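You operate a simulated robot arm through the tools that you are given. There is no shell and no other tool. Be economical: measure what you need, move in short steps, check, and stop when the job is done.

You are at the controls of a simulated two-armed robot. One attempt, no reset.

TASK
Pick up the probe from the top of the wooden bench with one hand, pass it to the other hand and put it on the free end of the nursery bench.
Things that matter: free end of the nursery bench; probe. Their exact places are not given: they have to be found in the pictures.

Only the result counts: the job must be done as asked and must still hold three seconds after the hand-in. Knocking over, shifting, dropping, spilling or breaking anything else fails it.

THE ROBOT
Two 7-joint arms with two-finger parallel grippers on one trunk, on a base that drives. Base frame: it is fixed to the floor where the robot stands at the start and does not move with it; the origin is under the middle of the robot, x ahead of it, y to its left, z up; the surface under the hand at the start is at about z = 760. Lengths are in mm, angles in degrees, forces in N, time in s.
The left shoulder is at the start at [20, 170, 1103], the right one opposite. With the tool pointing down near the work surface each hand reaches from about 180 to 660 mm from the robot's upright axis, wherever it stands, measured 20 degrees to its own side. Places, roughly: free end of the nursery bench [2400, -2200, 800]. Payload 3.8 kg a hand.
Tool frame (each hand has its own): the origin (TCP) lies between the finger pads and is the grasp point; the fingertips stand 30 mm ahead of it; z points along the fingers, y is the line along which they close. The gripper opens to 110 mm. The fingers are 20 mm wide and 10 mm thick; the gripper's body (48 by 112 mm) begins 55 mm behind the TCP.
Orientation is told as [roll, pitch, yaw] about the base's x, y, z axes, in that order, counted from this pose: with the fingers straight down and closing along the base's y, the tool's x points along the base's -x, its y along +y and its z along -z.

THE INTERFACE
- The arms move only by the tool move_arm. It takes "left_deltas", "right_deltas" or both (then of equal length, played together; a hand with none holds still); each is a list of rows, each an object (a shift or turn left out is 0, a gripper value left out holds the last) with "translation": the shift along the tool's x, y, z in mm, a list of three; "rotation": the turn, a rotation vector about the tool's x, y, z in degrees, a list of three; "grip": the finger opening in mm, from 0 to 110. In form: [{"translation": [dx, dy, dz], "rotation": [ax, ay, az], "grip": grip}, ...]. A call has 1 to 10 rows; each row is the pose to reach, as a shift and turn from the pose commanded when the call began, along the tool's axes at that moment. Each row takes 0.2 s and may step no farther than 50 mm and 8.6 degrees from the row before; otherwise, or with a gripper value out of range, the whole call is refused. Where a pose cannot be reached the arm comes as near as it can. A force on the tool above 40 N (or 10 N above the force at the start of the call, whichever is more), or a blocked arm, ends the call early, and 0.2 s more pass. The fingers move at their own pace (about 72 mm/s each) and stop on an object; they squeeze with about 41 N. The grip force told is the motor's: it shows also when the fingers shut on nothing. Time passes only in rows, and 0.2 s behind the last, so rows that repeat a pose let the fingers close. It gives the time, the measured TCP pose, the force on the tool (base axes), the opening and the grip force at its end, in the units of the frame above (readings bear some noise), with the torque about the TCP (base axes, N m) and any sound that the robot's microphone picked up, and new pictures: "show" is both (left out), scene, wrist or none (wrist: the cameras of the hands that moved).
- Cameras (640 x 400 px; columns grow to the right, rows downward): "scene" is now at [108.9, 2.7, 1256.1]; the picture's right is [0.03, -1.00, 0.00], its down [-0.55, -0.02, -0.84] and it looks along [0.84, 0.03, -0.55] (base axes); focal length 271 px, centre (320, 200). "left" rides on the left gripper at [72, -17, -103] in its tool frame; the picture's right is [0.23, 0.97, 0.00], its down [-0.76, 0.18, -0.62] and it looks along [-0.61, 0.14, 0.78] (tool axes); focal length 222 px, centre (320, 200). "right" rides on the right gripper at [72, 17, -103] in its tool frame; the picture's right is [-0.23, 0.97, 0.00], its down [-0.76, -0.18, -0.62] and it looks along [-0.61, -0.14, 0.78] (tool axes); focal length 222 px, centre (320, 200).
- raise_lower(by): slides the trunk up (or, below 0, down) by that many mm; the arms and the scene camera ride with it, the base frame stays. It gives what a move gives, with no picture.
- base_move(legs): drives the robot by 1 to 6 legs, each [ahead, turn to the left] in mm and degrees, along the robot's own axes; the way and the turn of a leg run together, so that a leg with both is an arc; at most 1500 mm and 180 degrees a leg. The arms and the cameras ride along, it lands a little off, and it stops where it bumps. It gives what a move gives, and a new picture of the scene camera.
- pan_tilt(pan, tilt): turns the head with the scene camera to pan (to the left, within 80 degrees either way) and tilt (down, from -29 to 69), counted from straight ahead of the robot. It gives what a move gives, and a new picture of the scene camera.
- pixel_to_xyz(camera, pixels): for up to 12 pixels [column, row] of the newest picture of that camera ("zoom" is the newest enlarged one), the place [x, y, z] in the base frame of the surface seen there, good to about 3 mm. No time passes.
- enlarge(camera, box): a new picture of the part [left, top, right, bottom] of that camera's present view, enlarged. No time passes.
- hand_in(): hands the job in; it is judged then, once.

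Keep the steps short. Do not move on a guess: measure, check each grasp and each placing, and mend mistakes. In all there are 80 turns and 260 pictures (those below and enlarged ones count). Leave the grippers open and the arms clear of the work at the hand-in unless told otherwise, and finish with a single line.

The tools are called after ">>>" by a JSON object that holds its "op" and its "data". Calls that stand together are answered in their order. move_arm: Moves the arms, as the interface text tells. Its arguments: {"type":"object","properties":{"left_deltas":{"type":"array","items":{"type":"object","properties":{"translation":{"type":"array","items":{"type":"number"}},"rotation":{"type":"array","items":{"type":"number"}},"grip":{"type":"number"}}}},"right_deltas":{"type":"array","items":{"type":"object","properties":{"translation":{"type":"array","items":{"type":"number"}},"rotation":{"type":"array","items":{"type":"number"}},"grip":{"type":"number"}}}},"show":{"type":"string","enum":["both","scene","wrist","none"]}},"required":[]} The other tools are called the same way: raise_lower (by) slides the trunk up or down; base_move (legs) drives the base; pan_tilt (pan, tilt) turns the head that bears the scene camera; pixel_to_xyz (camera, pixels) gives the place of the surface under pixels of a picture; enlarge (camera, box) takes an enlarged picture of a part of a camera's view; hand_in () hands the job in.

At the start:

```text
t: 0.0
left_eef_pos: [441.7, 203.9, 1004.6]
left_tcp_rot: [0.0, 0.0, -0.1]
left_force: [0.6, -0.8, -0.4]
left_moment: [0.02, -0.02, 0.0]
left_finger_gap: 110.1
left_finger_force: 0.1
right_eef_pos: [462.7, -246.5, 988.6]
right_tcp_rot: [0.0, 0.0, 0.1]
right_force: [0.3, -1.2, -0.5]
right_moment: [0.0, 0.0, 0.0]
right_finger_gap: 110.0
right_finger_force: 0.0
trunk travel left (down, up): [-200.0, 370.0]
robot x, y, heading: [-0.7, 0.8, -0.2]
head pan, tilt: [1.7, 33.3]
```

scene: 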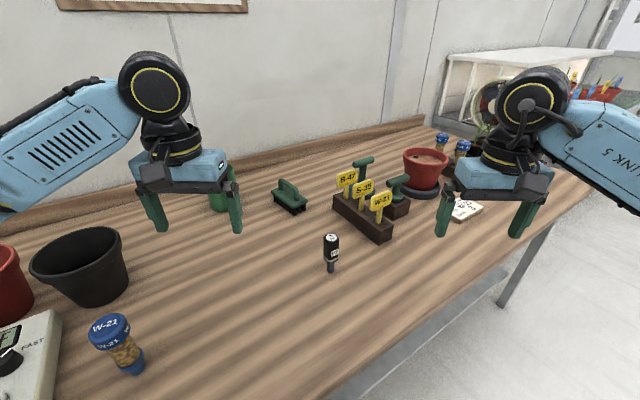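
right: 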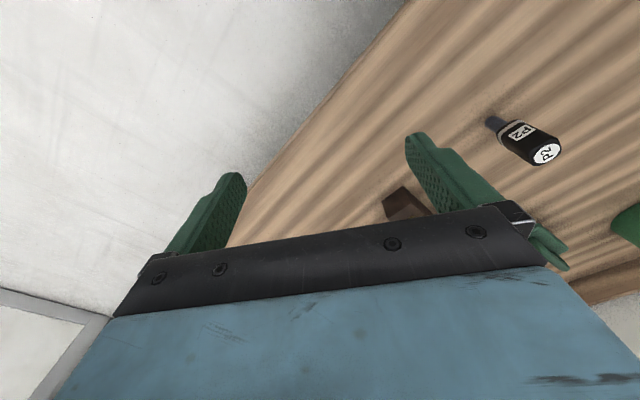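
left: 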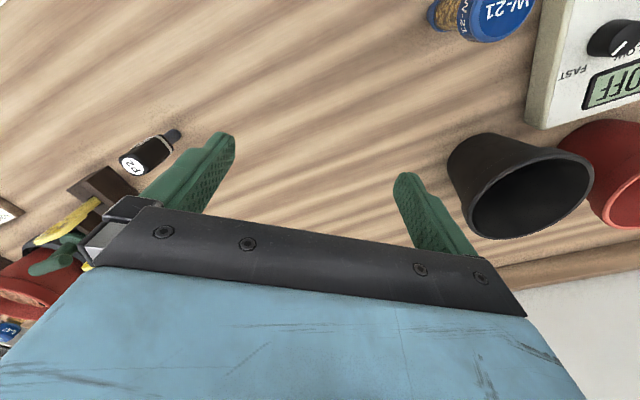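

I see an upright black object labelled "P2" near (331,250), probably the probe. I'll enlarge that area to check and measure it.

>>> {"op": "enlarge", "data": {"camera": "scene", "box": [260, 200, 420, 300]}}

>>> {"op": "pixel_to_xyz", "data": {"camera": "scene", "pixels": [[331, 238], [331, 250], [331, 262], [331, 269], [300, 270], [370, 270], [388, 238], [347, 215], [290, 210]]}}

>>> {"op": "enlarge", "data": {"camera": "scene", "box": [420, 40, 640, 220]}}

```text
4.00 times, centred on (340, 250) of scene
```

zoom: 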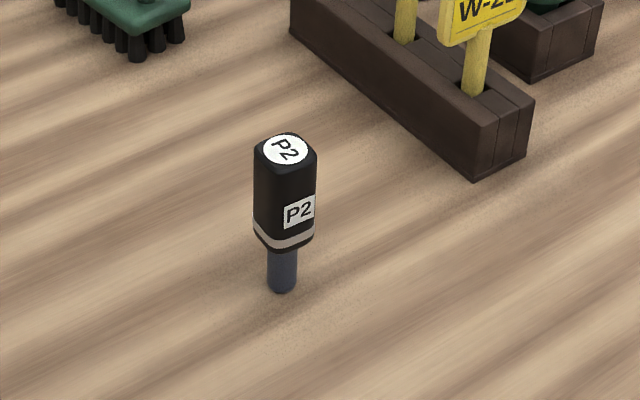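

```text
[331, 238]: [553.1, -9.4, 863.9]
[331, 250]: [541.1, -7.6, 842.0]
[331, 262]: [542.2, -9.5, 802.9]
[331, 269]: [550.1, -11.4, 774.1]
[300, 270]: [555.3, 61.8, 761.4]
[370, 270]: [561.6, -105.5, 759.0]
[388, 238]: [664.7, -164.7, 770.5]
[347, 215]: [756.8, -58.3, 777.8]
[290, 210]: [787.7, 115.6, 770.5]
```

```text
2.22 times, centred on (530, 130) of scene
```

zoom: 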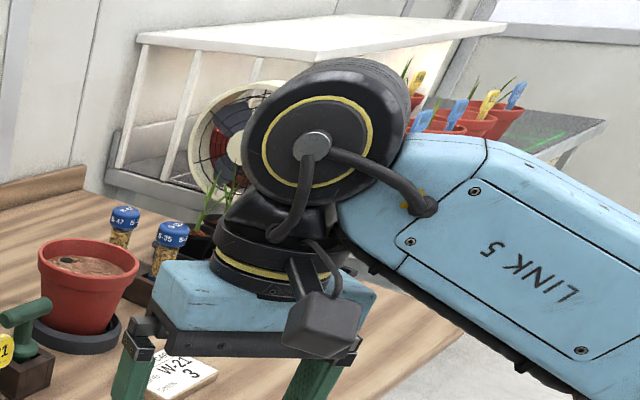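

The probe is "P2", standing at about (553,-9), with its handle from z≈795 to 866. Next I'll look toward the nursery bench, ahead and to the right.

>>> {"op": "pan_tilt", "data": {"pan": -45, "tilt": 15}}

```text
t: 1.1
left_eef_pos: [442.0, 204.1, 1004.8]
left_tcp_rot: [-0.1, 0.0, 0.1]
left_force: [-0.4, -0.3, -1.0]
left_moment: [-0.01, -0.01, -0.03]
left_finger_gap: 110.0
left_finger_force: 0.1
right_eef_pos: [462.9, -245.8, 988.4]
right_tcp_rot: [-0.1, -0.1, 0.0]
right_force: [-0.2, -0.2, -0.2]
right_moment: [0.01, -0.01, -0.01]
right_finger_gap: 109.9
right_finger_force: 0.0
trunk travel left (down, up): [-200.0, 370.0]
robot x, y, heading: [2.9, 0.5, 0.0]
head pan, tilt: [-45.0, 15.0]
```

scene: 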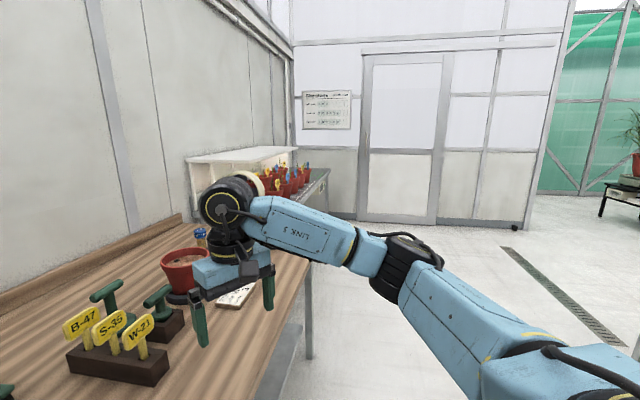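

I see a wall sign at (327,110) and a bench with pots around (300,180). I'll enlarge both and measure the bench.

>>> {"op": "enlarge", "data": {"camera": "scene", "box": [297, 85, 361, 135]}}

>>> {"op": "enlarge", "data": {"camera": "scene", "box": [240, 140, 340, 215]}}

>>> {"op": "pixel_to_xyz", "data": {"camera": "scene", "pixels": [[320, 172], [325, 172], [317, 180], [327, 100], [400, 180], [635, 165], [610, 205], [630, 190], [310, 335]]}}

>>> {"op": "enlarge", "data": {"camera": "scene", "box": [560, 90, 640, 240]}}

```text
8.00 times, centred on (329, 110) of scene
```

zoom: 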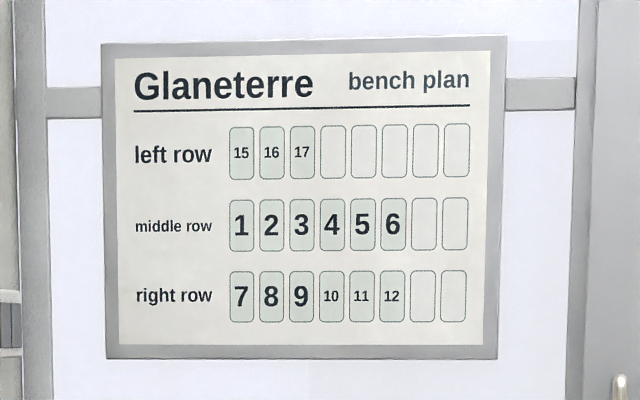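

```text
5.33 times, centred on (290, 178) of scene
```

zoom: 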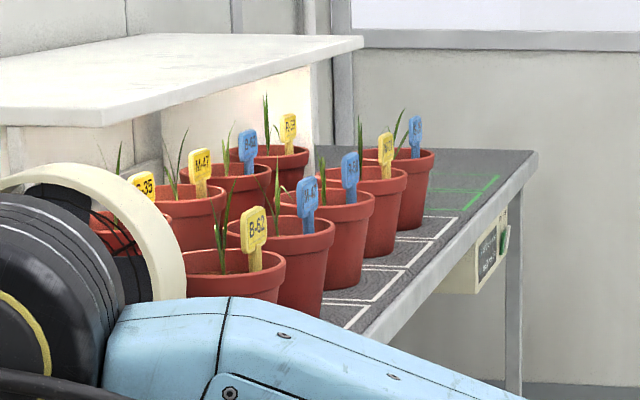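

```text
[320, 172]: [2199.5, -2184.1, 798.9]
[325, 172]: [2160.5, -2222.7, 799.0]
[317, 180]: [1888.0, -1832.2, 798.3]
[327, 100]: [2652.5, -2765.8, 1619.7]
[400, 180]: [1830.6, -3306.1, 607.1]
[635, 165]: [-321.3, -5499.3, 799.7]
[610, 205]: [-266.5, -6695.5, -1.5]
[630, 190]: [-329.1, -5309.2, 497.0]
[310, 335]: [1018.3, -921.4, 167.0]
```

```text
2.67 times, centred on (600, 165) of scene
```

zoom: 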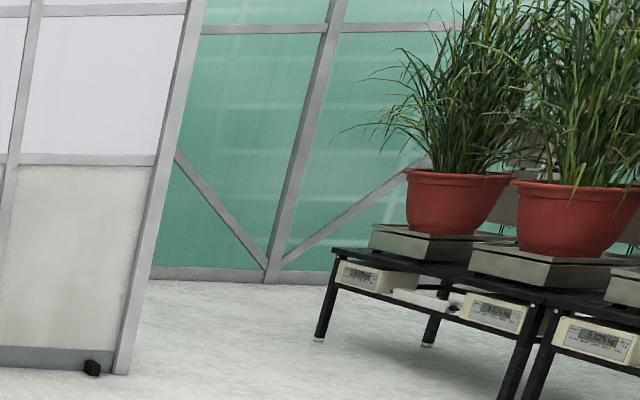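

The nursery bench top is at z≈799, and a green-marked free area shows near (325,170). First comes the pick. I'll aim the head at the probe and bring the left hand above it in safe steps, staying at z≈1004.

>>> {"op": "move_arm", "data": {"left_deltas": [{"translation": [-20, -40, 0]}, {"translation": [-40, -80, 0]}, {"translation": [-60, -120, 0]}, {"translation": [-80, -160, 0]}, {"translation": [-100, -195, 0]}, {"translation": [-111, -213, 0], "grip": 80}], "show": "wrist"}}

>>> {"op": "pan_tilt", "data": {"pan": 0, "tilt": 40}}

```text
t: 2.5
left_eef_pos: [554.5, -10.8, 1004.1]
left_tcp_rot: [0.0, 0.0, -0.1]
left_force: [0.0, 0.2, 0.3]
left_moment: [-0.02, -0.01, -0.01]
left_finger_gap: 79.9
left_finger_force: 0.1
right_eef_pos: [462.3, -245.4, 987.0]
right_tcp_rot: [0.0, -0.1, 0.0]
right_force: [-1.1, 0.5, -0.8]
right_moment: [-0.01, -0.02, 0.0]
right_finger_gap: 109.9
right_finger_force: 0.1
trunk travel left (down, up): [-200.0, 370.0]
robot x, y, heading: [-0.4, -0.6, -0.0]
head pan, tilt: [-45.0, 15.0]
```

left: 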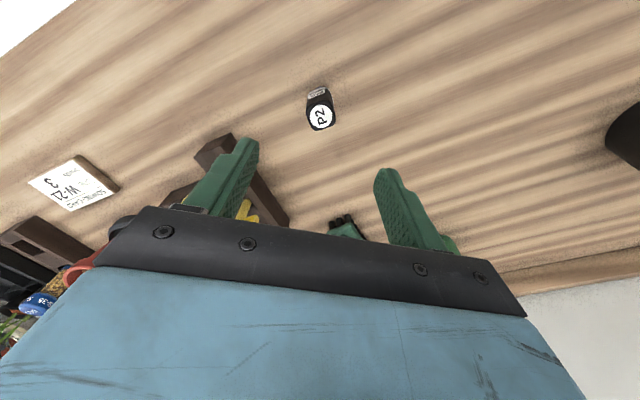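

```text
t: 3.7
left_eef_pos: [554.6, -10.4, 1002.9]
left_tcp_rot: [0.0, 0.0, 0.0]
left_force: [-0.3, -0.3, 0.5]
left_moment: [-0.01, 0.03, 0.01]
left_finger_gap: 80.0
left_finger_force: 0.0
right_eef_pos: [462.7, -244.9, 988.2]
right_tcp_rot: [0.0, 0.1, 0.0]
right_force: [-0.3, -0.2, 0.2]
right_moment: [0.0, 0.02, -0.03]
right_finger_gap: 109.8
right_finger_force: 0.1
trunk travel left (down, up): [-200.0, 370.0]
robot x, y, heading: [-1.8, 0.3, 0.1]
head pan, tilt: [0.0, 40.0]
```

scene: 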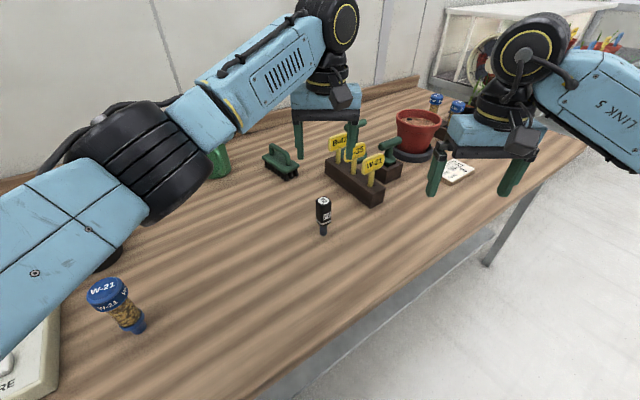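

I'll zoom on the probe in the left wrist view and in the scene view, to get its centre and the yaw of its faces.

>>> {"op": "enlarge", "data": {"camera": "left", "box": [280, 75, 360, 140]}}

>>> {"op": "pixel_to_xyz", "data": {"camera": "left", "pixels": [[309, 112], [320, 117], [333, 118], [319, 129], [313, 106], [331, 107], [312, 128], [329, 127], [318, 93]]}}

>>> {"op": "enlarge", "data": {"camera": "scene", "box": [280, 180, 360, 245]}}

>>> {"op": "pixel_to_xyz", "data": {"camera": "scene", "pixels": [[318, 199], [323, 199], [328, 199], [323, 210], [323, 232], [383, 185], [371, 207], [384, 198]]}}

```text
6.15 times, centred on (320, 108) of left
```

zoom: 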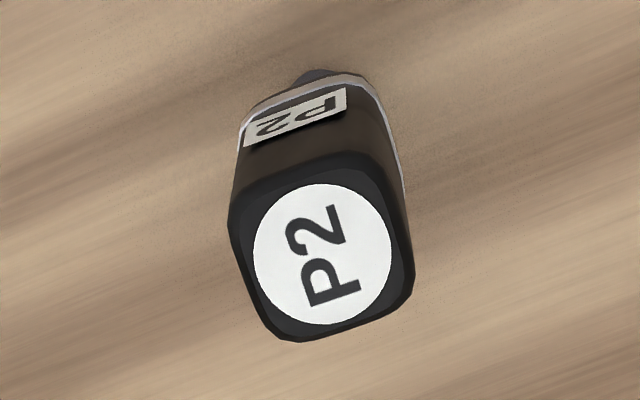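

```text
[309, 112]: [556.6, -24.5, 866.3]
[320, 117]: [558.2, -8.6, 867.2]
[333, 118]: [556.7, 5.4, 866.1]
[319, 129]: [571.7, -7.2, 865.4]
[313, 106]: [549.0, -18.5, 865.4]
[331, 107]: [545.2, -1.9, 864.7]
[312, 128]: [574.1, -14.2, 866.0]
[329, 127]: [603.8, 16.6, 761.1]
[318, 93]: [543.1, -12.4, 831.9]
```

```text
6.15 times, centred on (320, 212) of scene
```

zoom: 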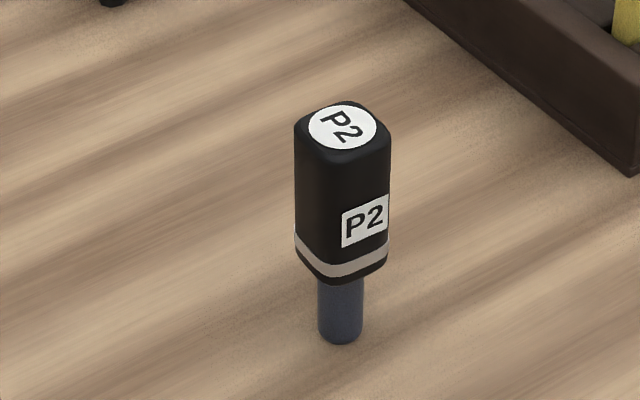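

```text
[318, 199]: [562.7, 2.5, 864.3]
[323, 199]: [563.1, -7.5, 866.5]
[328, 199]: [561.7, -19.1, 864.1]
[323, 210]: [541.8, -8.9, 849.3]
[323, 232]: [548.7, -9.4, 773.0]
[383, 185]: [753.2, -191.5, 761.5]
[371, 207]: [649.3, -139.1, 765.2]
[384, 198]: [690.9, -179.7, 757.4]
```

The probe is about 24 mm square, centred near (558,-9), with its faces turned about 34°. I'll yaw the left hand by +34° over it and descend partway.

>>> {"op": "move_arm", "data": {"left_deltas": [{"translation": [-1, 0, 0], "rotation": [0, 0, -8.5]}, {"translation": [-2, 1, 0], "rotation": [0, 0, -17]}, {"translation": [-3, 1, 20], "rotation": [0, 0, -25.5]}, {"translation": [-4, 2, 50], "rotation": [0, 0, -34], "grip": 70}, {"translation": [-4, 2, 80], "rotation": [0, 0, -34]}]}}

```text
t: 4.9
left_eef_pos: [556.4, -9.0, 923.7]
left_tcp_rot: [0.0, 0.1, 34.0]
left_force: [0.5, 0.5, -0.1]
left_moment: [0.03, -0.01, -0.02]
left_finger_gap: 69.9
left_finger_force: 0.0
right_eef_pos: [463.8, -245.3, 987.2]
right_tcp_rot: [0.0, 0.0, 0.0]
right_force: [-0.4, -0.1, -0.3]
right_moment: [0.0, -0.03, 0.0]
right_finger_gap: 110.0
right_finger_force: 0.0
trunk travel left (down, up): [-200.0, 370.0]
robot x, y, heading: [2.8, 1.3, -0.2]
head pan, tilt: [0.0, 40.0]
```

scene: 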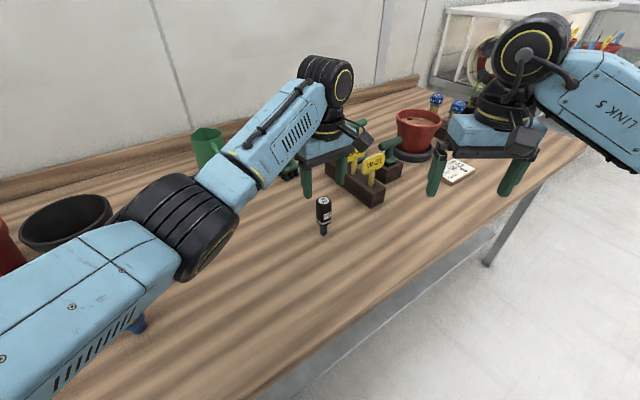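
left: 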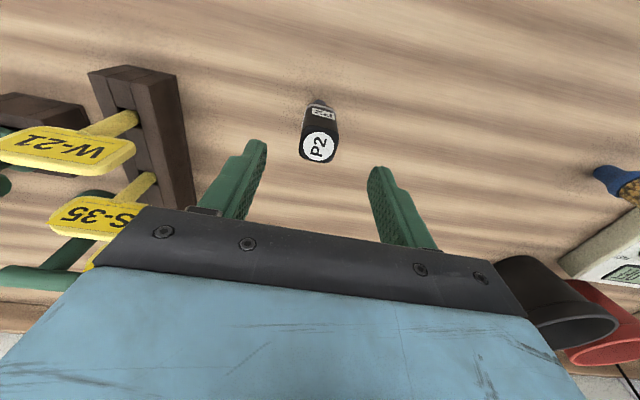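

Well aligned. Before going lower I'll measure the forearm's height above the jar (near (139,325)) and refine the probe's top in the wrist view.

>>> {"op": "pixel_to_xyz", "data": {"camera": "scene", "pixels": [[150, 310], [185, 275], [240, 205], [138, 325], [80, 380]]}}

>>> {"op": "pixel_to_xyz", "data": {"camera": "left", "pixels": [[320, 146], [302, 150], [337, 148], [320, 160], [320, 135], [308, 160], [332, 160], [640, 175], [600, 170]]}}

>>> {"op": "enlarge", "data": {"camera": "left", "box": [240, 90, 400, 190]}}

```text
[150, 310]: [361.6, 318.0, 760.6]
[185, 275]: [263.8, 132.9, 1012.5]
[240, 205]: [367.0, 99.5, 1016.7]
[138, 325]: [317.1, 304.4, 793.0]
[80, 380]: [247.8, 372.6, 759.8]
```

```text
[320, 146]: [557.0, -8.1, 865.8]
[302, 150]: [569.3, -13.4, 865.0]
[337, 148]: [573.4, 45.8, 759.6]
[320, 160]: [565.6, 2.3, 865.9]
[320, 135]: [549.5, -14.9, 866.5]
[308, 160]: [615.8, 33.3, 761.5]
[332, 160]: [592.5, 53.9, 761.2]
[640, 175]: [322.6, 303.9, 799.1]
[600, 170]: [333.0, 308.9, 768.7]
```

```text
4.00 times, centred on (320, 140) of left
```

zoom: 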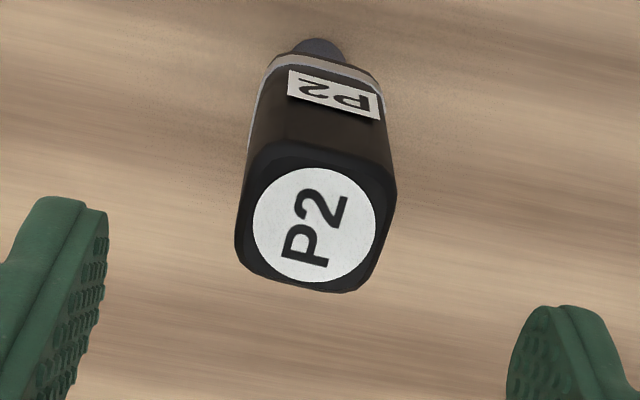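

The faces need about 6° more yaw and a shift of about (-3,-2) in the tool frame. I'll apply that and descend to TCP z≈858.

>>> {"op": "move_arm", "data": {"left_deltas": [{"translation": [-3, -2, 10], "rotation": [0, 0, -6]}, {"translation": [-3, -2, 40], "rotation": [0, 0, -6]}, {"translation": [-3, -2, 66], "rotation": [0, 0, -6]}, {"translation": [-3, -2, 66], "rotation": [0, 0, -6]}]}}

```text
t: 5.9
left_eef_pos: [559.8, -9.0, 858.7]
left_tcp_rot: [-0.1, 0.0, 40.0]
left_force: [0.7, 0.4, 0.8]
left_moment: [0.01, 0.03, 0.02]
left_finger_gap: 69.6
left_finger_force: 0.1
right_eef_pos: [462.5, -246.5, 989.2]
right_tcp_rot: [0.0, 0.0, 0.0]
right_force: [-0.7, 0.9, 0.0]
right_moment: [0.01, 0.02, 0.0]
right_finger_gap: 110.1
right_finger_force: 0.1
trunk travel left (down, up): [-200.0, 370.0]
robot x, y, heading: [1.6, 0.9, -0.1]
head pan, tilt: [0.0, 40.0]
```

scene: 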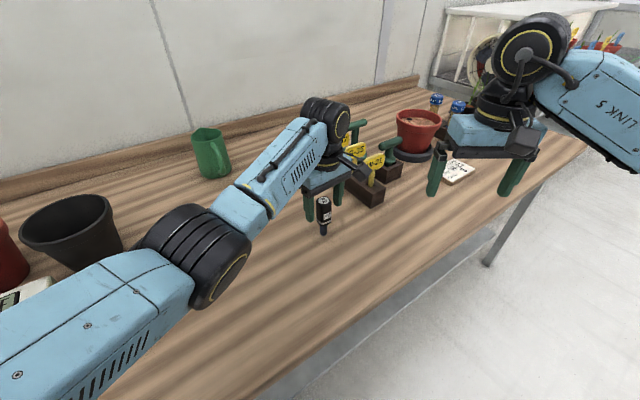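
left: 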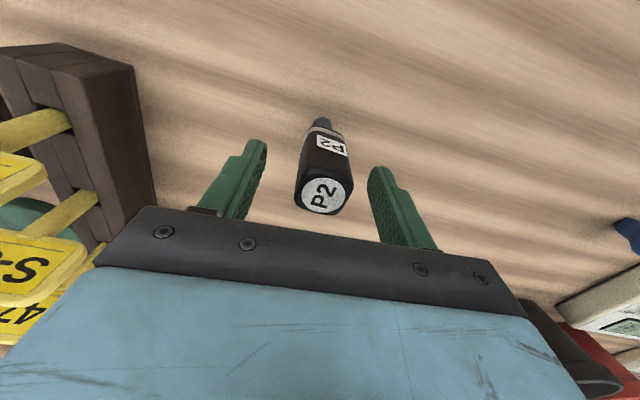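

The probe sits between the pads. Closing the left gripper.

>>> {"op": "move_arm", "data": {"left_deltas": [{"grip": 35}, {"grip": 15}, {"grip": 5}, {"grip": 5}], "show": "wrist"}}

```text
t: 6.9
left_eef_pos: [560.4, -9.5, 857.5]
left_tcp_rot: [0.1, 0.0, 40.0]
left_force: [0.1, 0.1, 0.4]
left_moment: [-0.02, 0.05, -0.02]
left_finger_gap: 29.5
left_finger_force: 41.6
right_eef_pos: [462.7, -246.3, 987.6]
right_tcp_rot: [-0.1, 0.0, 0.1]
right_force: [-0.3, 0.1, -0.4]
right_moment: [0.01, 0.0, 0.0]
right_finger_gap: 110.2
right_finger_force: 0.0
trunk travel left (down, up): [-200.0, 370.0]
robot x, y, heading: [-0.7, -0.1, -0.2]
head pan, tilt: [0.0, 40.0]
```

left: 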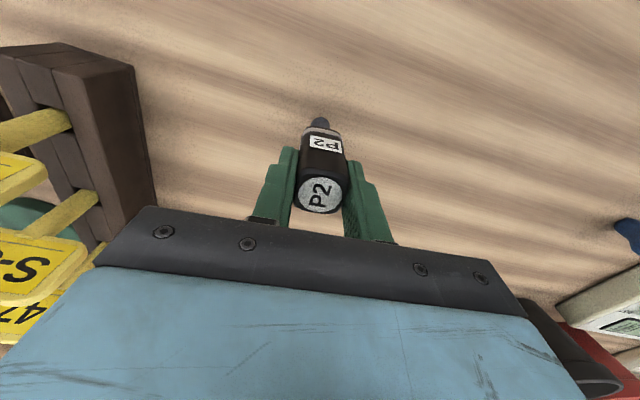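

Held: gap 29.5, force 41 N. I'll lift straight up 140 mm.

>>> {"op": "move_arm", "data": {"left_deltas": [{"translation": [0, 0, -15]}, {"translation": [0, 0, -50]}, {"translation": [0, 0, -95]}, {"translation": [0, 0, -140]}], "show": "wrist"}}

```text
t: 7.9
left_eef_pos: [559.5, -7.8, 999.6]
left_tcp_rot: [0.1, -0.1, 40.0]
left_force: [0.5, 0.7, -0.4]
left_moment: [-0.02, 0.01, -0.02]
left_finger_gap: 29.0
left_finger_force: 41.4
right_eef_pos: [461.8, -245.5, 988.0]
right_tcp_rot: [0.1, 0.0, 0.0]
right_force: [-0.3, 0.3, -0.6]
right_moment: [0.02, -0.02, -0.01]
right_finger_gap: 110.0
right_finger_force: 0.1
trunk travel left (down, up): [-200.0, 370.0]
robot x, y, heading: [-1.3, -2.1, -0.2]
head pan, tilt: [0.0, 40.0]
```

left: 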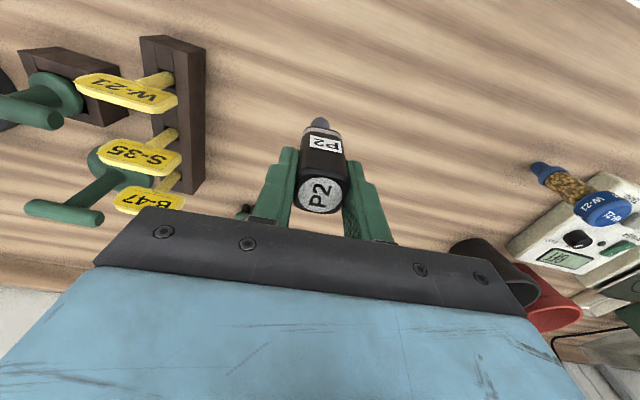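

The probe is lifted and steady. I'll bring the left hand back to about (440,60,1060) at yaw 0 for the handover. At the same time I'll start turning the right hand toward "fingers pointing left (+Y), closing along X".

>>> {"op": "move_arm", "data": {"left_deltas": [{"translation": [7, 18, -9], "rotation": [0, 0, 5]}, {"translation": [14, 36, -18], "rotation": [0, 0, 10]}, {"translation": [21, 55, -27], "rotation": [0, 0, 16]}, {"translation": [28, 74, -36], "rotation": [0, 0, 22]}, {"translation": [34, 92, -44], "rotation": [0, 0, 28]}, {"translation": [41, 110, -52], "rotation": [0, 0, 34]}, {"translation": [48, 129, -60], "rotation": [0, 0, 40]}], "right_deltas": [{"rotation": [-4.6, -4.6, -4.6]}, {"rotation": [-9.2, -9.2, -9.2]}, {"rotation": [-13.8, -13.8, -13.8]}, {"rotation": [-18.4, -18.4, -18.4]}, {"rotation": [-23, -23, -23]}, {"rotation": [-27.6, -27.6, -27.6]}, {"rotation": [-32.2, -32.2, -32.2]}], "show": "scene"}}

```text
t: 9.5
left_eef_pos: [440.6, 61.5, 1058.9]
left_tcp_rot: [0.0, 0.0, -0.2]
left_force: [-0.9, 1.1, -0.3]
left_moment: [-0.02, -0.02, -0.01]
left_finger_gap: 29.2
left_finger_force: 40.8
right_eef_pos: [462.6, -245.4, 988.9]
right_tcp_rot: [23.7, -35.6, 23.7]
right_force: [-0.1, 0.5, -0.2]
right_moment: [-0.03, -0.01, 0.02]
right_finger_gap: 110.2
right_finger_force: 0.1
right hand out of reach, approached as far as the arm can: row 7
trunk travel left (down, up): [-200.0, 370.0]
robot x, y, heading: [2.2, -3.9, 0.1]
head pan, tilt: [0.0, 40.0]
```

scene: 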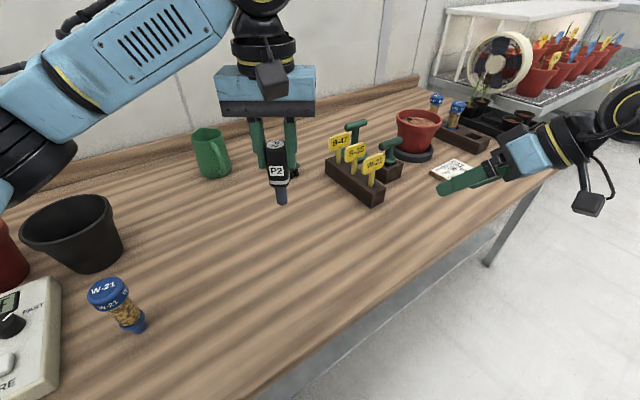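

The probe hangs upright in the left hand. The right hand met a reach limit partway through its turn. I'll bring it nearer, by base shift (-30,+100,+30), and then continue the turn.

>>> {"op": "move_arm", "data": {"right_deltas": [{"translation": [-12, 40, 12]}, {"translation": [-24, 80, 24]}, {"translation": [-30, 99, 31]}, {"translation": [-30, 99, 31], "rotation": [-4.6, -4.6, -4.6]}, {"translation": [-30, 99, 31], "rotation": [-9.2, -9.2, -9.2]}, {"translation": [-30, 99, 31], "rotation": [-13.8, -13.8, -13.8]}, {"translation": [-30, 99, 31], "rotation": [-18.4, -18.4, -18.4]}, {"translation": [-30, 99, 31], "rotation": [-23, -23, -23]}, {"translation": [-30, 99, 31], "rotation": [-27.6, -27.6, -27.6]}], "show": "scene"}}

```text
t: 11.5
left_eef_pos: [440.8, 60.4, 1057.8]
left_tcp_rot: [0.1, -0.1, 0.0]
left_force: [0.5, -0.8, -1.1]
left_moment: [0.01, 0.02, -0.02]
left_finger_gap: 29.4
left_finger_force: 41.1
right_eef_pos: [435.9, -143.2, 1013.0]
right_tcp_rot: [30.5, -50.9, 30.4]
right_force: [0.5, 0.3, 0.0]
right_moment: [0.01, -0.02, -0.03]
right_finger_gap: 110.0
right_finger_force: 0.0
right hand out of reach, approached as far as the arm can: row 6, 7, 8, 9
trunk travel left (down, up): [-200.0, 370.0]
robot x, y, heading: [0.3, -1.3, 0.1]
head pan, tilt: [0.0, 40.0]
```

scene: 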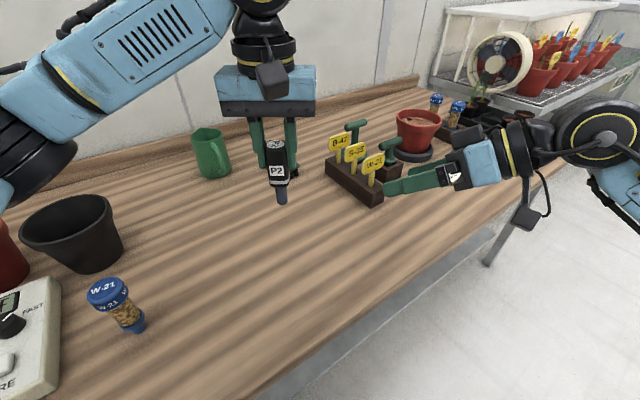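

The right hand stopped at a tool direction of about (0.32,0.78,-0.54), 33° below horizontal. That works if the left hand tilts the probe to match. I'll spin the right hand -22° about its own finger axis so that its closing line is level.

>>> {"op": "move_arm", "data": {"right_deltas": [{"rotation": [0, 0, 0]}, {"rotation": [0, 0, -7.5]}, {"rotation": [0, 0, -15]}, {"rotation": [0, 0, -22.4]}], "show": "scene"}}

```text
t: 12.5
left_eef_pos: [441.5, 60.4, 1058.3]
left_tcp_rot: [0.1, 0.0, -0.1]
left_force: [0.7, 0.3, -0.2]
left_moment: [0.0, 0.01, 0.01]
left_finger_gap: 29.2
left_finger_force: 40.9
right_eef_pos: [418.9, -107.0, 1008.3]
right_tcp_rot: [18.0, -52.8, 46.0]
right_force: [0.5, -0.7, -0.2]
right_moment: [0.02, -0.01, 0.03]
right_finger_gap: 109.9
right_finger_force: 0.0
right hand out of reach, approached as far as the arm can: row 2, 3, 4
trunk travel left (down, up): [-200.0, 370.0]
robot x, y, heading: [0.1, -0.6, -0.2]
head pan, tilt: [0.0, 40.0]
```

scene: 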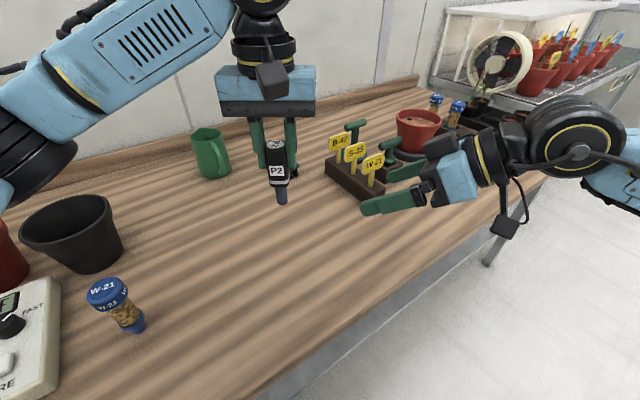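

The right hand is now at (419,-107,1008). Its axes are closing line ≈(-0.86,0.48,0.19) and pointing ≈(0.30,0.76,-0.58). I'll keep it still and turn the left hand so the probe's axis lies along the right hand's tool x. That is a turn of (32,19,25)°, done while still well clear.

>>> {"op": "move_arm", "data": {"left_deltas": [{"translation": [-6, 0, 10], "rotation": [5.35, 3.2, 4.2]}, {"translation": [-12, 0, 20], "rotation": [10.7, 6.4, 8.4]}, {"translation": [-18, 0, 30], "rotation": [16.05, 9.65, 12.55]}, {"translation": [-24, 0, 40], "rotation": [21.4, 12.9, 16.7]}, {"translation": [-30, 0, 50], "rotation": [26.75, 16.1, 20.9]}, {"translation": [-37, 0, 60], "rotation": [32.1, 19.3, 25.1]}], "show": "both"}}

```text
t: 13.9
left_eef_pos: [480.3, 62.1, 998.3]
left_tcp_rot: [-35.9, 10.8, -29.6]
left_force: [0.4, -0.4, -1.3]
left_moment: [0.01, 0.0, -0.02]
left_finger_gap: 29.3
left_finger_force: 41.2
right_eef_pos: [417.8, -107.2, 1008.2]
right_tcp_rot: [18.0, -52.7, 46.0]
right_force: [-0.3, 0.0, 0.4]
right_moment: [0.02, 0.02, -0.01]
right_finger_gap: 109.9
right_finger_force: 0.0
trunk travel left (down, up): [-200.0, 370.0]
robot x, y, heading: [-0.7, -0.1, 0.2]
head pan, tilt: [0.0, 40.0]
```

scene: 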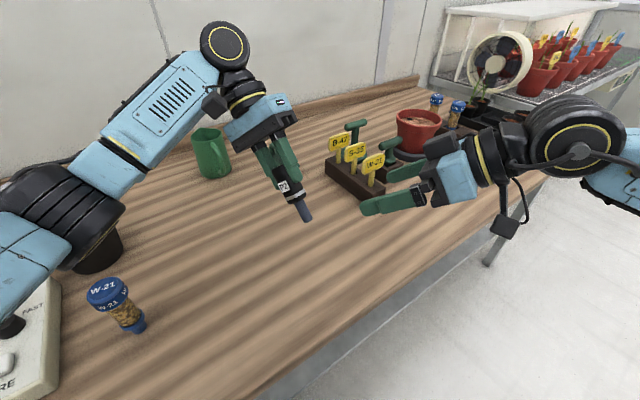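
left: 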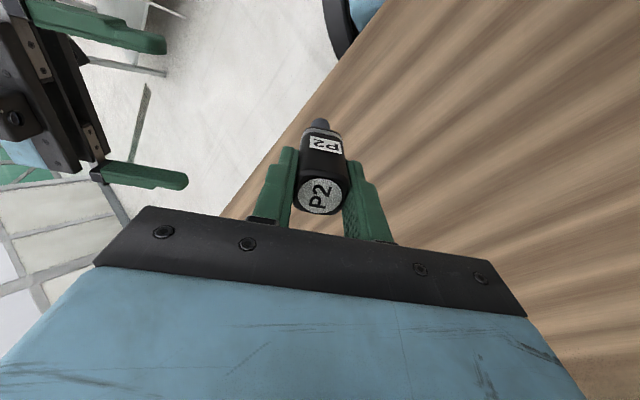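

The left hand reached the turned pose. In its tool frame the final offset is about (-27,-137,43). I'll first align x and z and come partway in y, to -85.

>>> {"op": "move_arm", "data": {"left_deltas": [{"translation": [-13, -10, 21]}, {"translation": [-27, -25, 43]}, {"translation": [-27, -55, 43]}, {"translation": [-27, -85, 43]}], "show": "both"}}

>>> {"op": "enlarge", "data": {"camera": "right", "box": [160, 0, 480, 200]}}

>>> {"op": "enlarge", "data": {"camera": "scene", "box": [220, 100, 460, 250]}}

```text
t: 14.9
left_eef_pos: [456.4, -35.9, 1010.3]
left_tcp_rot: [-35.7, 10.8, -29.5]
left_force: [-0.7, -0.4, -0.6]
left_moment: [-0.01, 0.01, 0.0]
left_finger_gap: 29.0
left_finger_force: 41.0
right_eef_pos: [418.1, -108.4, 1008.9]
right_tcp_rot: [18.0, -52.7, 46.1]
right_force: [0.8, -0.1, 0.2]
right_moment: [0.01, -0.06, -0.03]
right_finger_gap: 110.0
right_finger_force: 0.1
trunk travel left (down, up): [-200.0, 370.0]
robot x, y, heading: [-1.3, -3.3, 0.3]
head pan, tilt: [0.0, 40.0]
```

scene: 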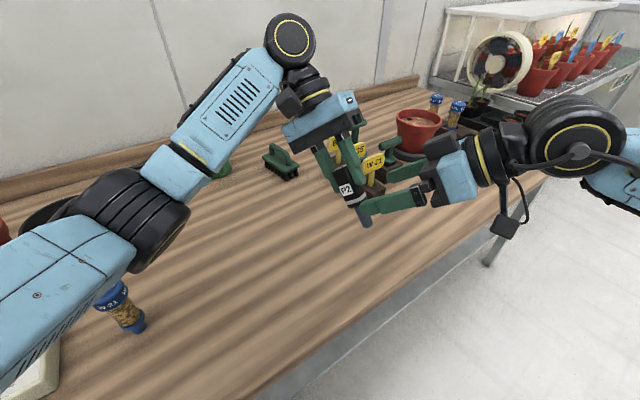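
left: 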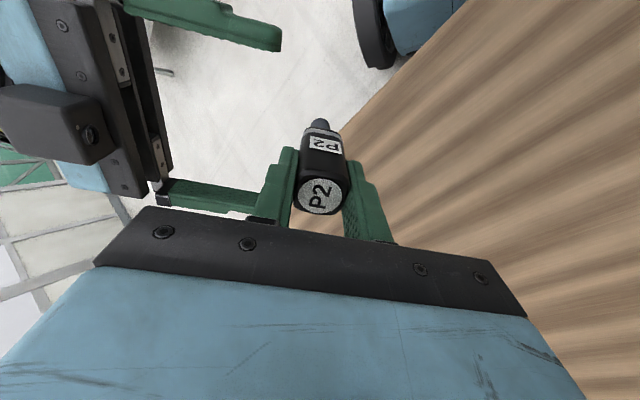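

```text
2.00 times, centred on (320, 100) of right
```

zoom: 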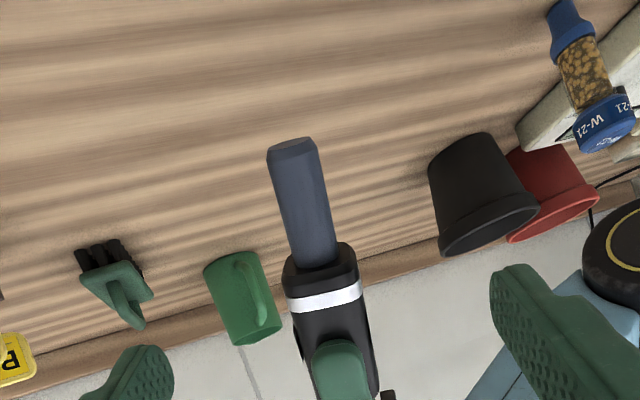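

```text
2.67 times, centred on (340, 175) of scene
```

zoom: 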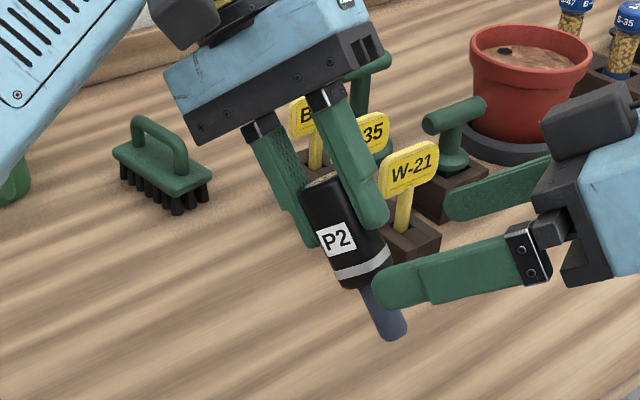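

The probe looks centred between the right fingers. I'll measure the right fingertips and the left fingertips to check the clearance along the probe's axis.

>>> {"op": "pixel_to_xyz", "data": {"camera": "left", "pixels": [[275, 40], [252, 203], [200, 20], [287, 155], [340, 172], [322, 130], [320, 122]]}}

>>> {"op": "pixel_to_xyz", "data": {"camera": "scene", "pixels": [[364, 210], [361, 180], [355, 203], [367, 225], [390, 174], [341, 168], [333, 187]]}}

```text
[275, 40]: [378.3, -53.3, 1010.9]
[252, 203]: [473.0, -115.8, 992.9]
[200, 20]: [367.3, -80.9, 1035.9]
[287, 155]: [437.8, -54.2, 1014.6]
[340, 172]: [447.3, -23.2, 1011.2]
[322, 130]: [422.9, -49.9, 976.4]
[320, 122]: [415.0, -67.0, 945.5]
```

```text
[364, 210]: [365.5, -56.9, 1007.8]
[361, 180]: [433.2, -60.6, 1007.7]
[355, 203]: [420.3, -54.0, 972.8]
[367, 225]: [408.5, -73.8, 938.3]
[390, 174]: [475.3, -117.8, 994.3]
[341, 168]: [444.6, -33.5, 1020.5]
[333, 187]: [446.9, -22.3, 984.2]
```

Clearances check out: the right fingers span 40–60 mm down the probe's axis, and the left fingertips end at 30. I'll move the probe the last 50 mm into the right fingers.

>>> {"op": "move_arm", "data": {"left_deltas": [{"translation": [-1, -20, 0]}, {"translation": [-1, -38, 0]}, {"translation": [-1, -50, 0]}, {"translation": [-1, -50, 0]}], "show": "wrist"}}

>>> {"op": "enlarge", "data": {"camera": "right", "box": [160, 0, 480, 200]}}

>>> {"op": "enlarge", "data": {"camera": "scene", "box": [280, 100, 480, 225]}}

```text
t: 15.9
left_eef_pos: [444.7, -75.2, 1038.4]
left_tcp_rot: [-35.8, 10.8, -29.5]
left_force: [-0.6, 0.3, -0.3]
left_moment: [0.02, -0.03, -0.04]
left_finger_gap: 29.2
left_finger_force: 41.2
right_eef_pos: [417.6, -108.2, 1008.3]
right_tcp_rot: [17.9, -52.7, 46.2]
right_force: [0.2, -0.3, -0.1]
right_moment: [0.01, -0.01, -0.03]
right_finger_gap: 110.2
right_finger_force: 0.1
trunk travel left (down, up): [-200.0, 370.0]
robot x, y, heading: [0.9, 0.7, -0.2]
head pan, tilt: [0.0, 40.0]
```

left: 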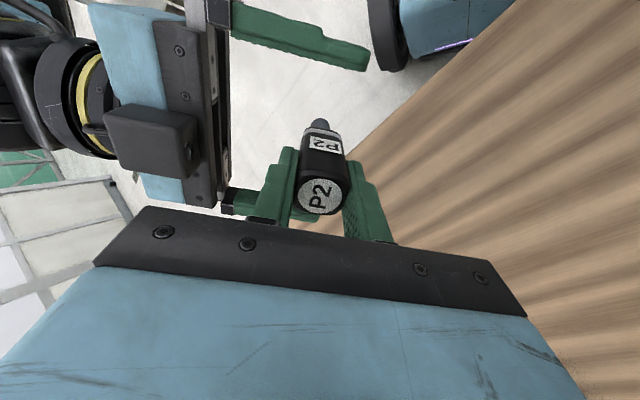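

```text
2.00 times, centred on (320, 100) of right
```

zoom: 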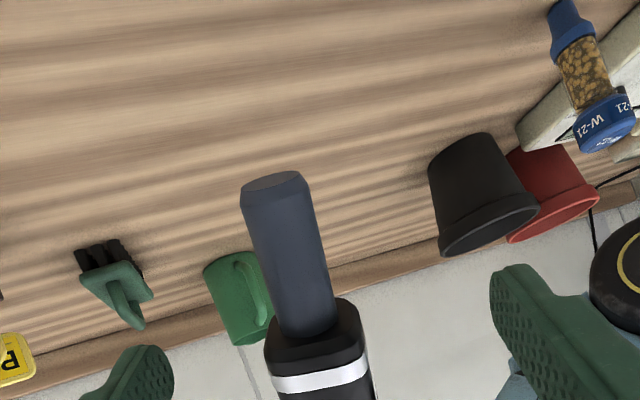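

```text
3.20 times, centred on (380, 162) of scene
```

zoom: 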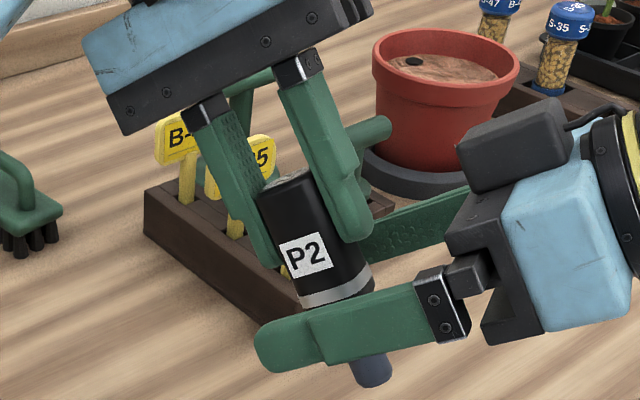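

Position matches the plan. I'll move the left hand 3 mm further along the probe's axis so the right hand grips fully on the handle. Then I'll close the right gripper while the left still holds.

>>> {"op": "move_arm", "data": {"left_deltas": [{"translation": [0, 0, 3]}, {"translation": [0, 0, 3]}, {"translation": [0, 0, 3]}, {"translation": [0, 0, 3]}, {"translation": [0, 0, 3]}, {"translation": [0, 0, 3]}], "right_deltas": [{"grip": 80}, {"grip": 55}, {"grip": 38}, {"grip": 20}, {"grip": 5}, {"grip": 5}], "show": "scene"}}

>>> {"op": "enlarge", "data": {"camera": "scene", "box": [280, 100, 480, 225]}}

>>> {"op": "enlarge", "data": {"camera": "right", "box": [160, 0, 480, 200]}}

>>> {"op": "enlarge", "data": {"camera": "left", "box": [160, 60, 480, 260]}}

```text
t: 17.3
left_eef_pos: [442.0, -76.3, 1035.3]
left_tcp_rot: [-35.8, 10.8, -29.7]
left_force: [-6.1, 4.0, 1.0]
left_moment: [0.06, 0.21, -0.22]
left_finger_gap: 29.3
left_finger_force: 40.7
right_eef_pos: [417.9, -108.3, 1009.1]
right_tcp_rot: [17.9, -52.6, 46.0]
right_force: [6.6, -3.3, -2.1]
right_moment: [-0.06, -0.04, -0.06]
right_finger_gap: 29.5
right_finger_force: 41.2
trunk travel left (down, up): [-200.0, 370.0]
robot x, y, heading: [1.3, 1.6, 0.2]
head pan, tilt: [0.0, 40.0]
```

scene: 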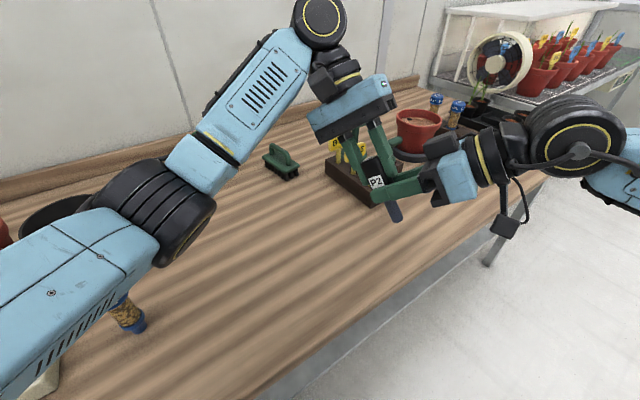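

```text
3.20 times, centred on (380, 162) of scene
```

zoom: 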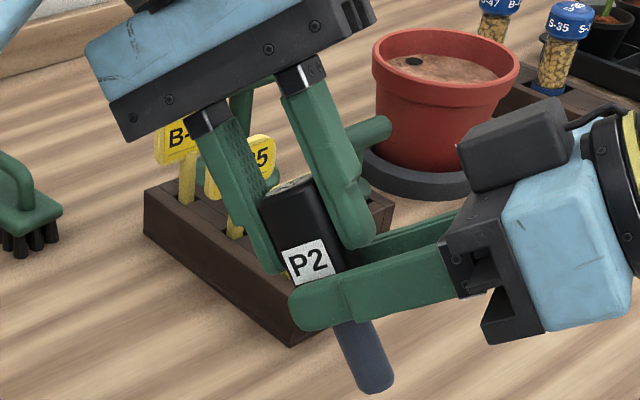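

```text
2.00 times, centred on (320, 100) of right
```

zoom: 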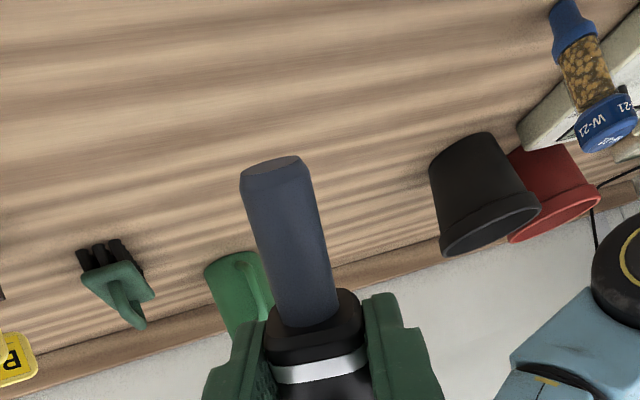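

```text
2.00 times, centred on (320, 160) of left
```

zoom: 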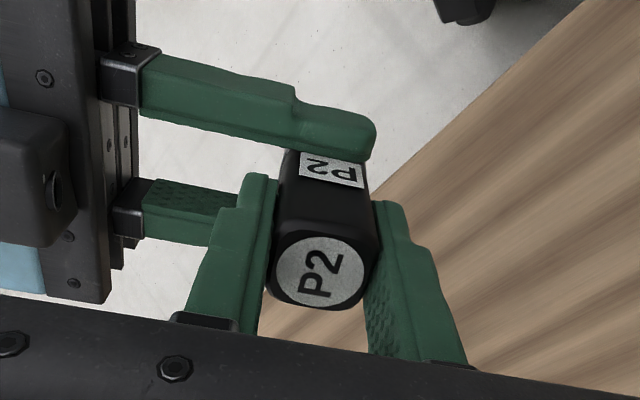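

Both hands grip: right gap 29.5 at 41 N, with small forces. I'll open the left hand to 60 and, once it's open, withdraw it along its own axis.

>>> {"op": "move_arm", "data": {"left_deltas": [{"grip": 45}, {"grip": 60}, {"grip": 60}, {"translation": [0, 0, -30], "grip": 60}, {"translation": [0, 0, -70]}, {"translation": [0, 0, -110]}], "show": "scene"}}

>>> {"op": "enlarge", "data": {"camera": "right", "box": [160, 0, 480, 200]}}

```text
t: 18.7
left_eef_pos: [488.5, -26.5, 1124.7]
left_tcp_rot: [-35.8, 10.7, -29.6]
left_force: [0.5, 0.4, 0.3]
left_moment: [0.02, 0.0, 0.0]
left_finger_gap: 59.6
left_finger_force: 0.0
right_eef_pos: [417.8, -107.6, 1008.7]
right_tcp_rot: [17.9, -52.7, 46.2]
right_force: [-0.3, 0.0, -0.2]
right_moment: [-0.02, 0.01, 0.01]
right_finger_gap: 29.1
right_finger_force: 41.8
trunk travel left (down, up): [-200.0, 370.0]
robot x, y, heading: [-2.5, -3.3, -0.1]
head pan, tilt: [0.0, 40.0]
```

scene: 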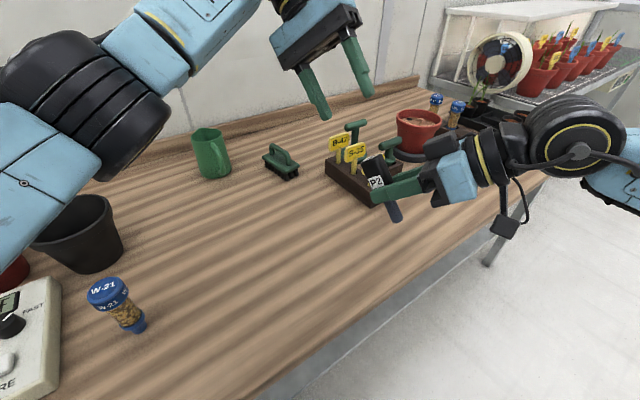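

```text
2.00 times, centred on (320, 100) of right
```

zoom: 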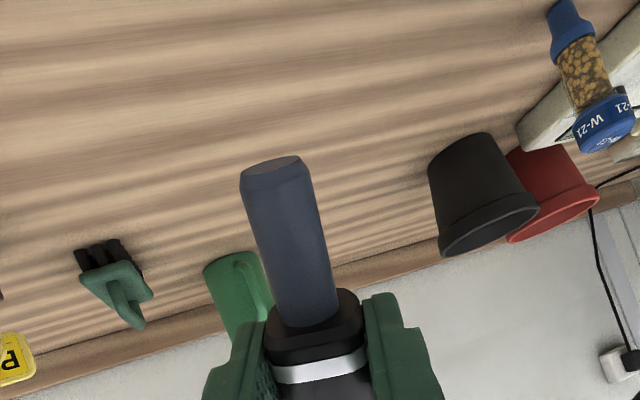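

The right hand holds the probe alone, and the left is clear. Next I'll bring both arms back to compact poses: right hand turned fingers-down near (330,-230,1010), left hand back toward its own side.

>>> {"op": "move_arm", "data": {"left_deltas": [{"translation": [15, 23, -2], "rotation": [-3.6, -2.1, -2.8]}, {"translation": [30, 45, -5], "rotation": [-7.1, -4.3, -5.6]}, {"translation": [46, 68, -7], "rotation": [-10.7, -6.4, -8.4]}, {"translation": [61, 91, -9], "rotation": [-14.3, -8.6, -11.2]}, {"translation": [76, 113, -12], "rotation": [-17.8, -10.7, -13.9]}, {"translation": [91, 136, -14], "rotation": [-21.4, -12.9, -16.7]}, {"translation": [106, 159, -16], "rotation": [-25, -15, -19.5]}, {"translation": [121, 181, -19], "rotation": [-28.5, -17.2, -22.3]}, {"translation": [136, 204, -21], "rotation": [-32.1, -19.3, -25.1]}], "right_deltas": [{"translation": [10, 2, -13], "rotation": [4.1, 4.8, 5.6]}, {"translation": [20, 4, -27], "rotation": [8.2, 9.6, 11.2]}, {"translation": [30, 5, -40], "rotation": [12.4, 14.4, 16.9]}, {"translation": [40, 7, -53], "rotation": [16.5, 19.2, 22.5]}, {"translation": [50, 9, -66], "rotation": [20.6, 23.9, 28.1]}, {"translation": [60, 11, -80], "rotation": [24.7, 28.7, 33.7]}, {"translation": [70, 13, -93], "rotation": [28.9, 33.5, 39.4]}, {"translation": [80, 14, -106], "rotation": [33, 38.3, 45]}, {"translation": [90, 16, -119], "rotation": [37.1, 43.1, 50.6]}], "show": "both"}}

```text
t: 20.7
left_eef_pos: [440.4, 201.9, 1046.7]
left_tcp_rot: [0.0, -0.1, 0.1]
left_force: [0.5, 0.1, -0.4]
left_moment: [0.02, 0.01, -0.02]
left_finger_gap: 59.8
left_finger_force: 0.1
right_eef_pos: [329.5, -232.1, 1009.1]
right_tcp_rot: [-0.1, 0.0, 0.0]
right_force: [0.4, 0.0, 0.2]
right_moment: [-0.03, -0.03, -0.03]
right_finger_gap: 28.8
right_finger_force: 40.6
trunk travel left (down, up): [-200.0, 370.0]
robot x, y, heading: [-0.1, 0.2, 0.2]
head pan, tilt: [0.0, 40.0]
```

scene: 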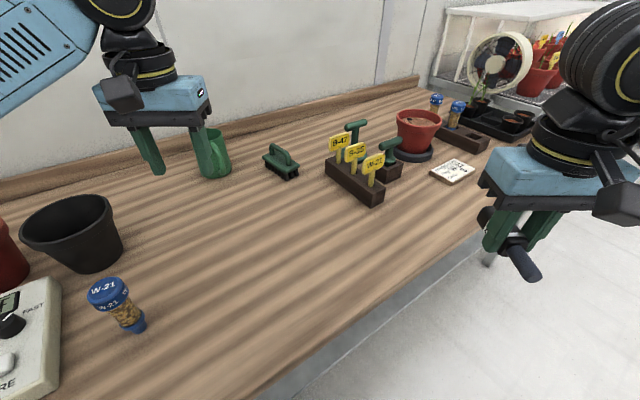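
right: 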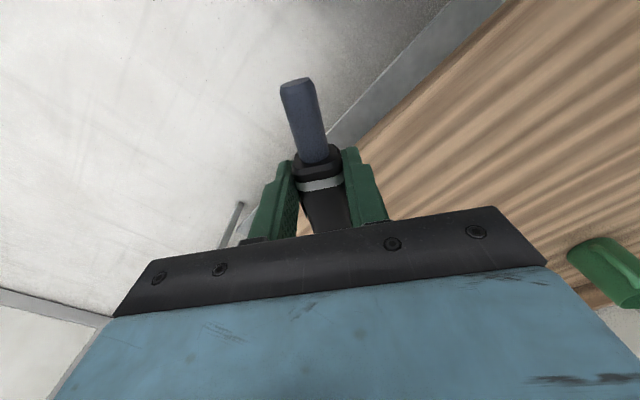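
left: 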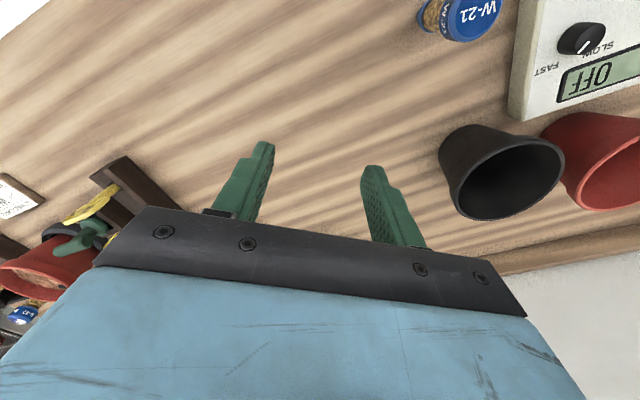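

The probe is held firmly across the fingers and lies level. Now I'll measure the wooden bench's front edge, then pan right to plan the drive.

>>> {"op": "pixel_to_xyz", "data": {"camera": "scene", "pixels": [[268, 392], [350, 330], [420, 275], [470, 237], [600, 395], [420, 380]]}}

>>> {"op": "pan_tilt", "data": {"pan": -48, "tilt": 10}}

```text
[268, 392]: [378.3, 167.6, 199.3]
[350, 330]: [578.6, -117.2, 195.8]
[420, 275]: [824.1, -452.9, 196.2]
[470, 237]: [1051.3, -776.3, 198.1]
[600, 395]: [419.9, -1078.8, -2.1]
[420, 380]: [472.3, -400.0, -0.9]
```

```text
t: 21.8
left_eef_pos: [440.6, 200.6, 1047.3]
left_tcp_rot: [0.0, 0.0, -0.1]
left_force: [0.0, 0.4, 0.1]
left_moment: [-0.01, 0.0, -0.01]
left_finger_gap: 60.2
left_finger_force: 0.1
right_eef_pos: [329.7, -231.6, 1008.6]
right_tcp_rot: [0.0, 0.0, 0.1]
right_force: [-0.1, 0.2, -0.4]
right_moment: [0.01, 0.05, 0.01]
right_finger_gap: 29.2
right_finger_force: 41.3
trunk travel left (down, up): [-200.0, 370.0]
robot x, y, heading: [-1.5, -4.7, 0.1]
head pan, tilt: [-48.0, 10.0]
```

scene: 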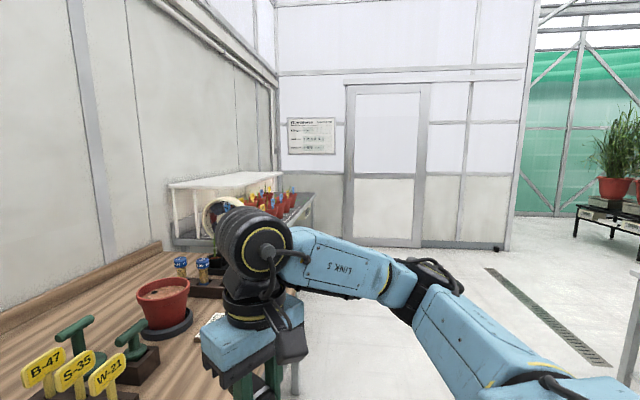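

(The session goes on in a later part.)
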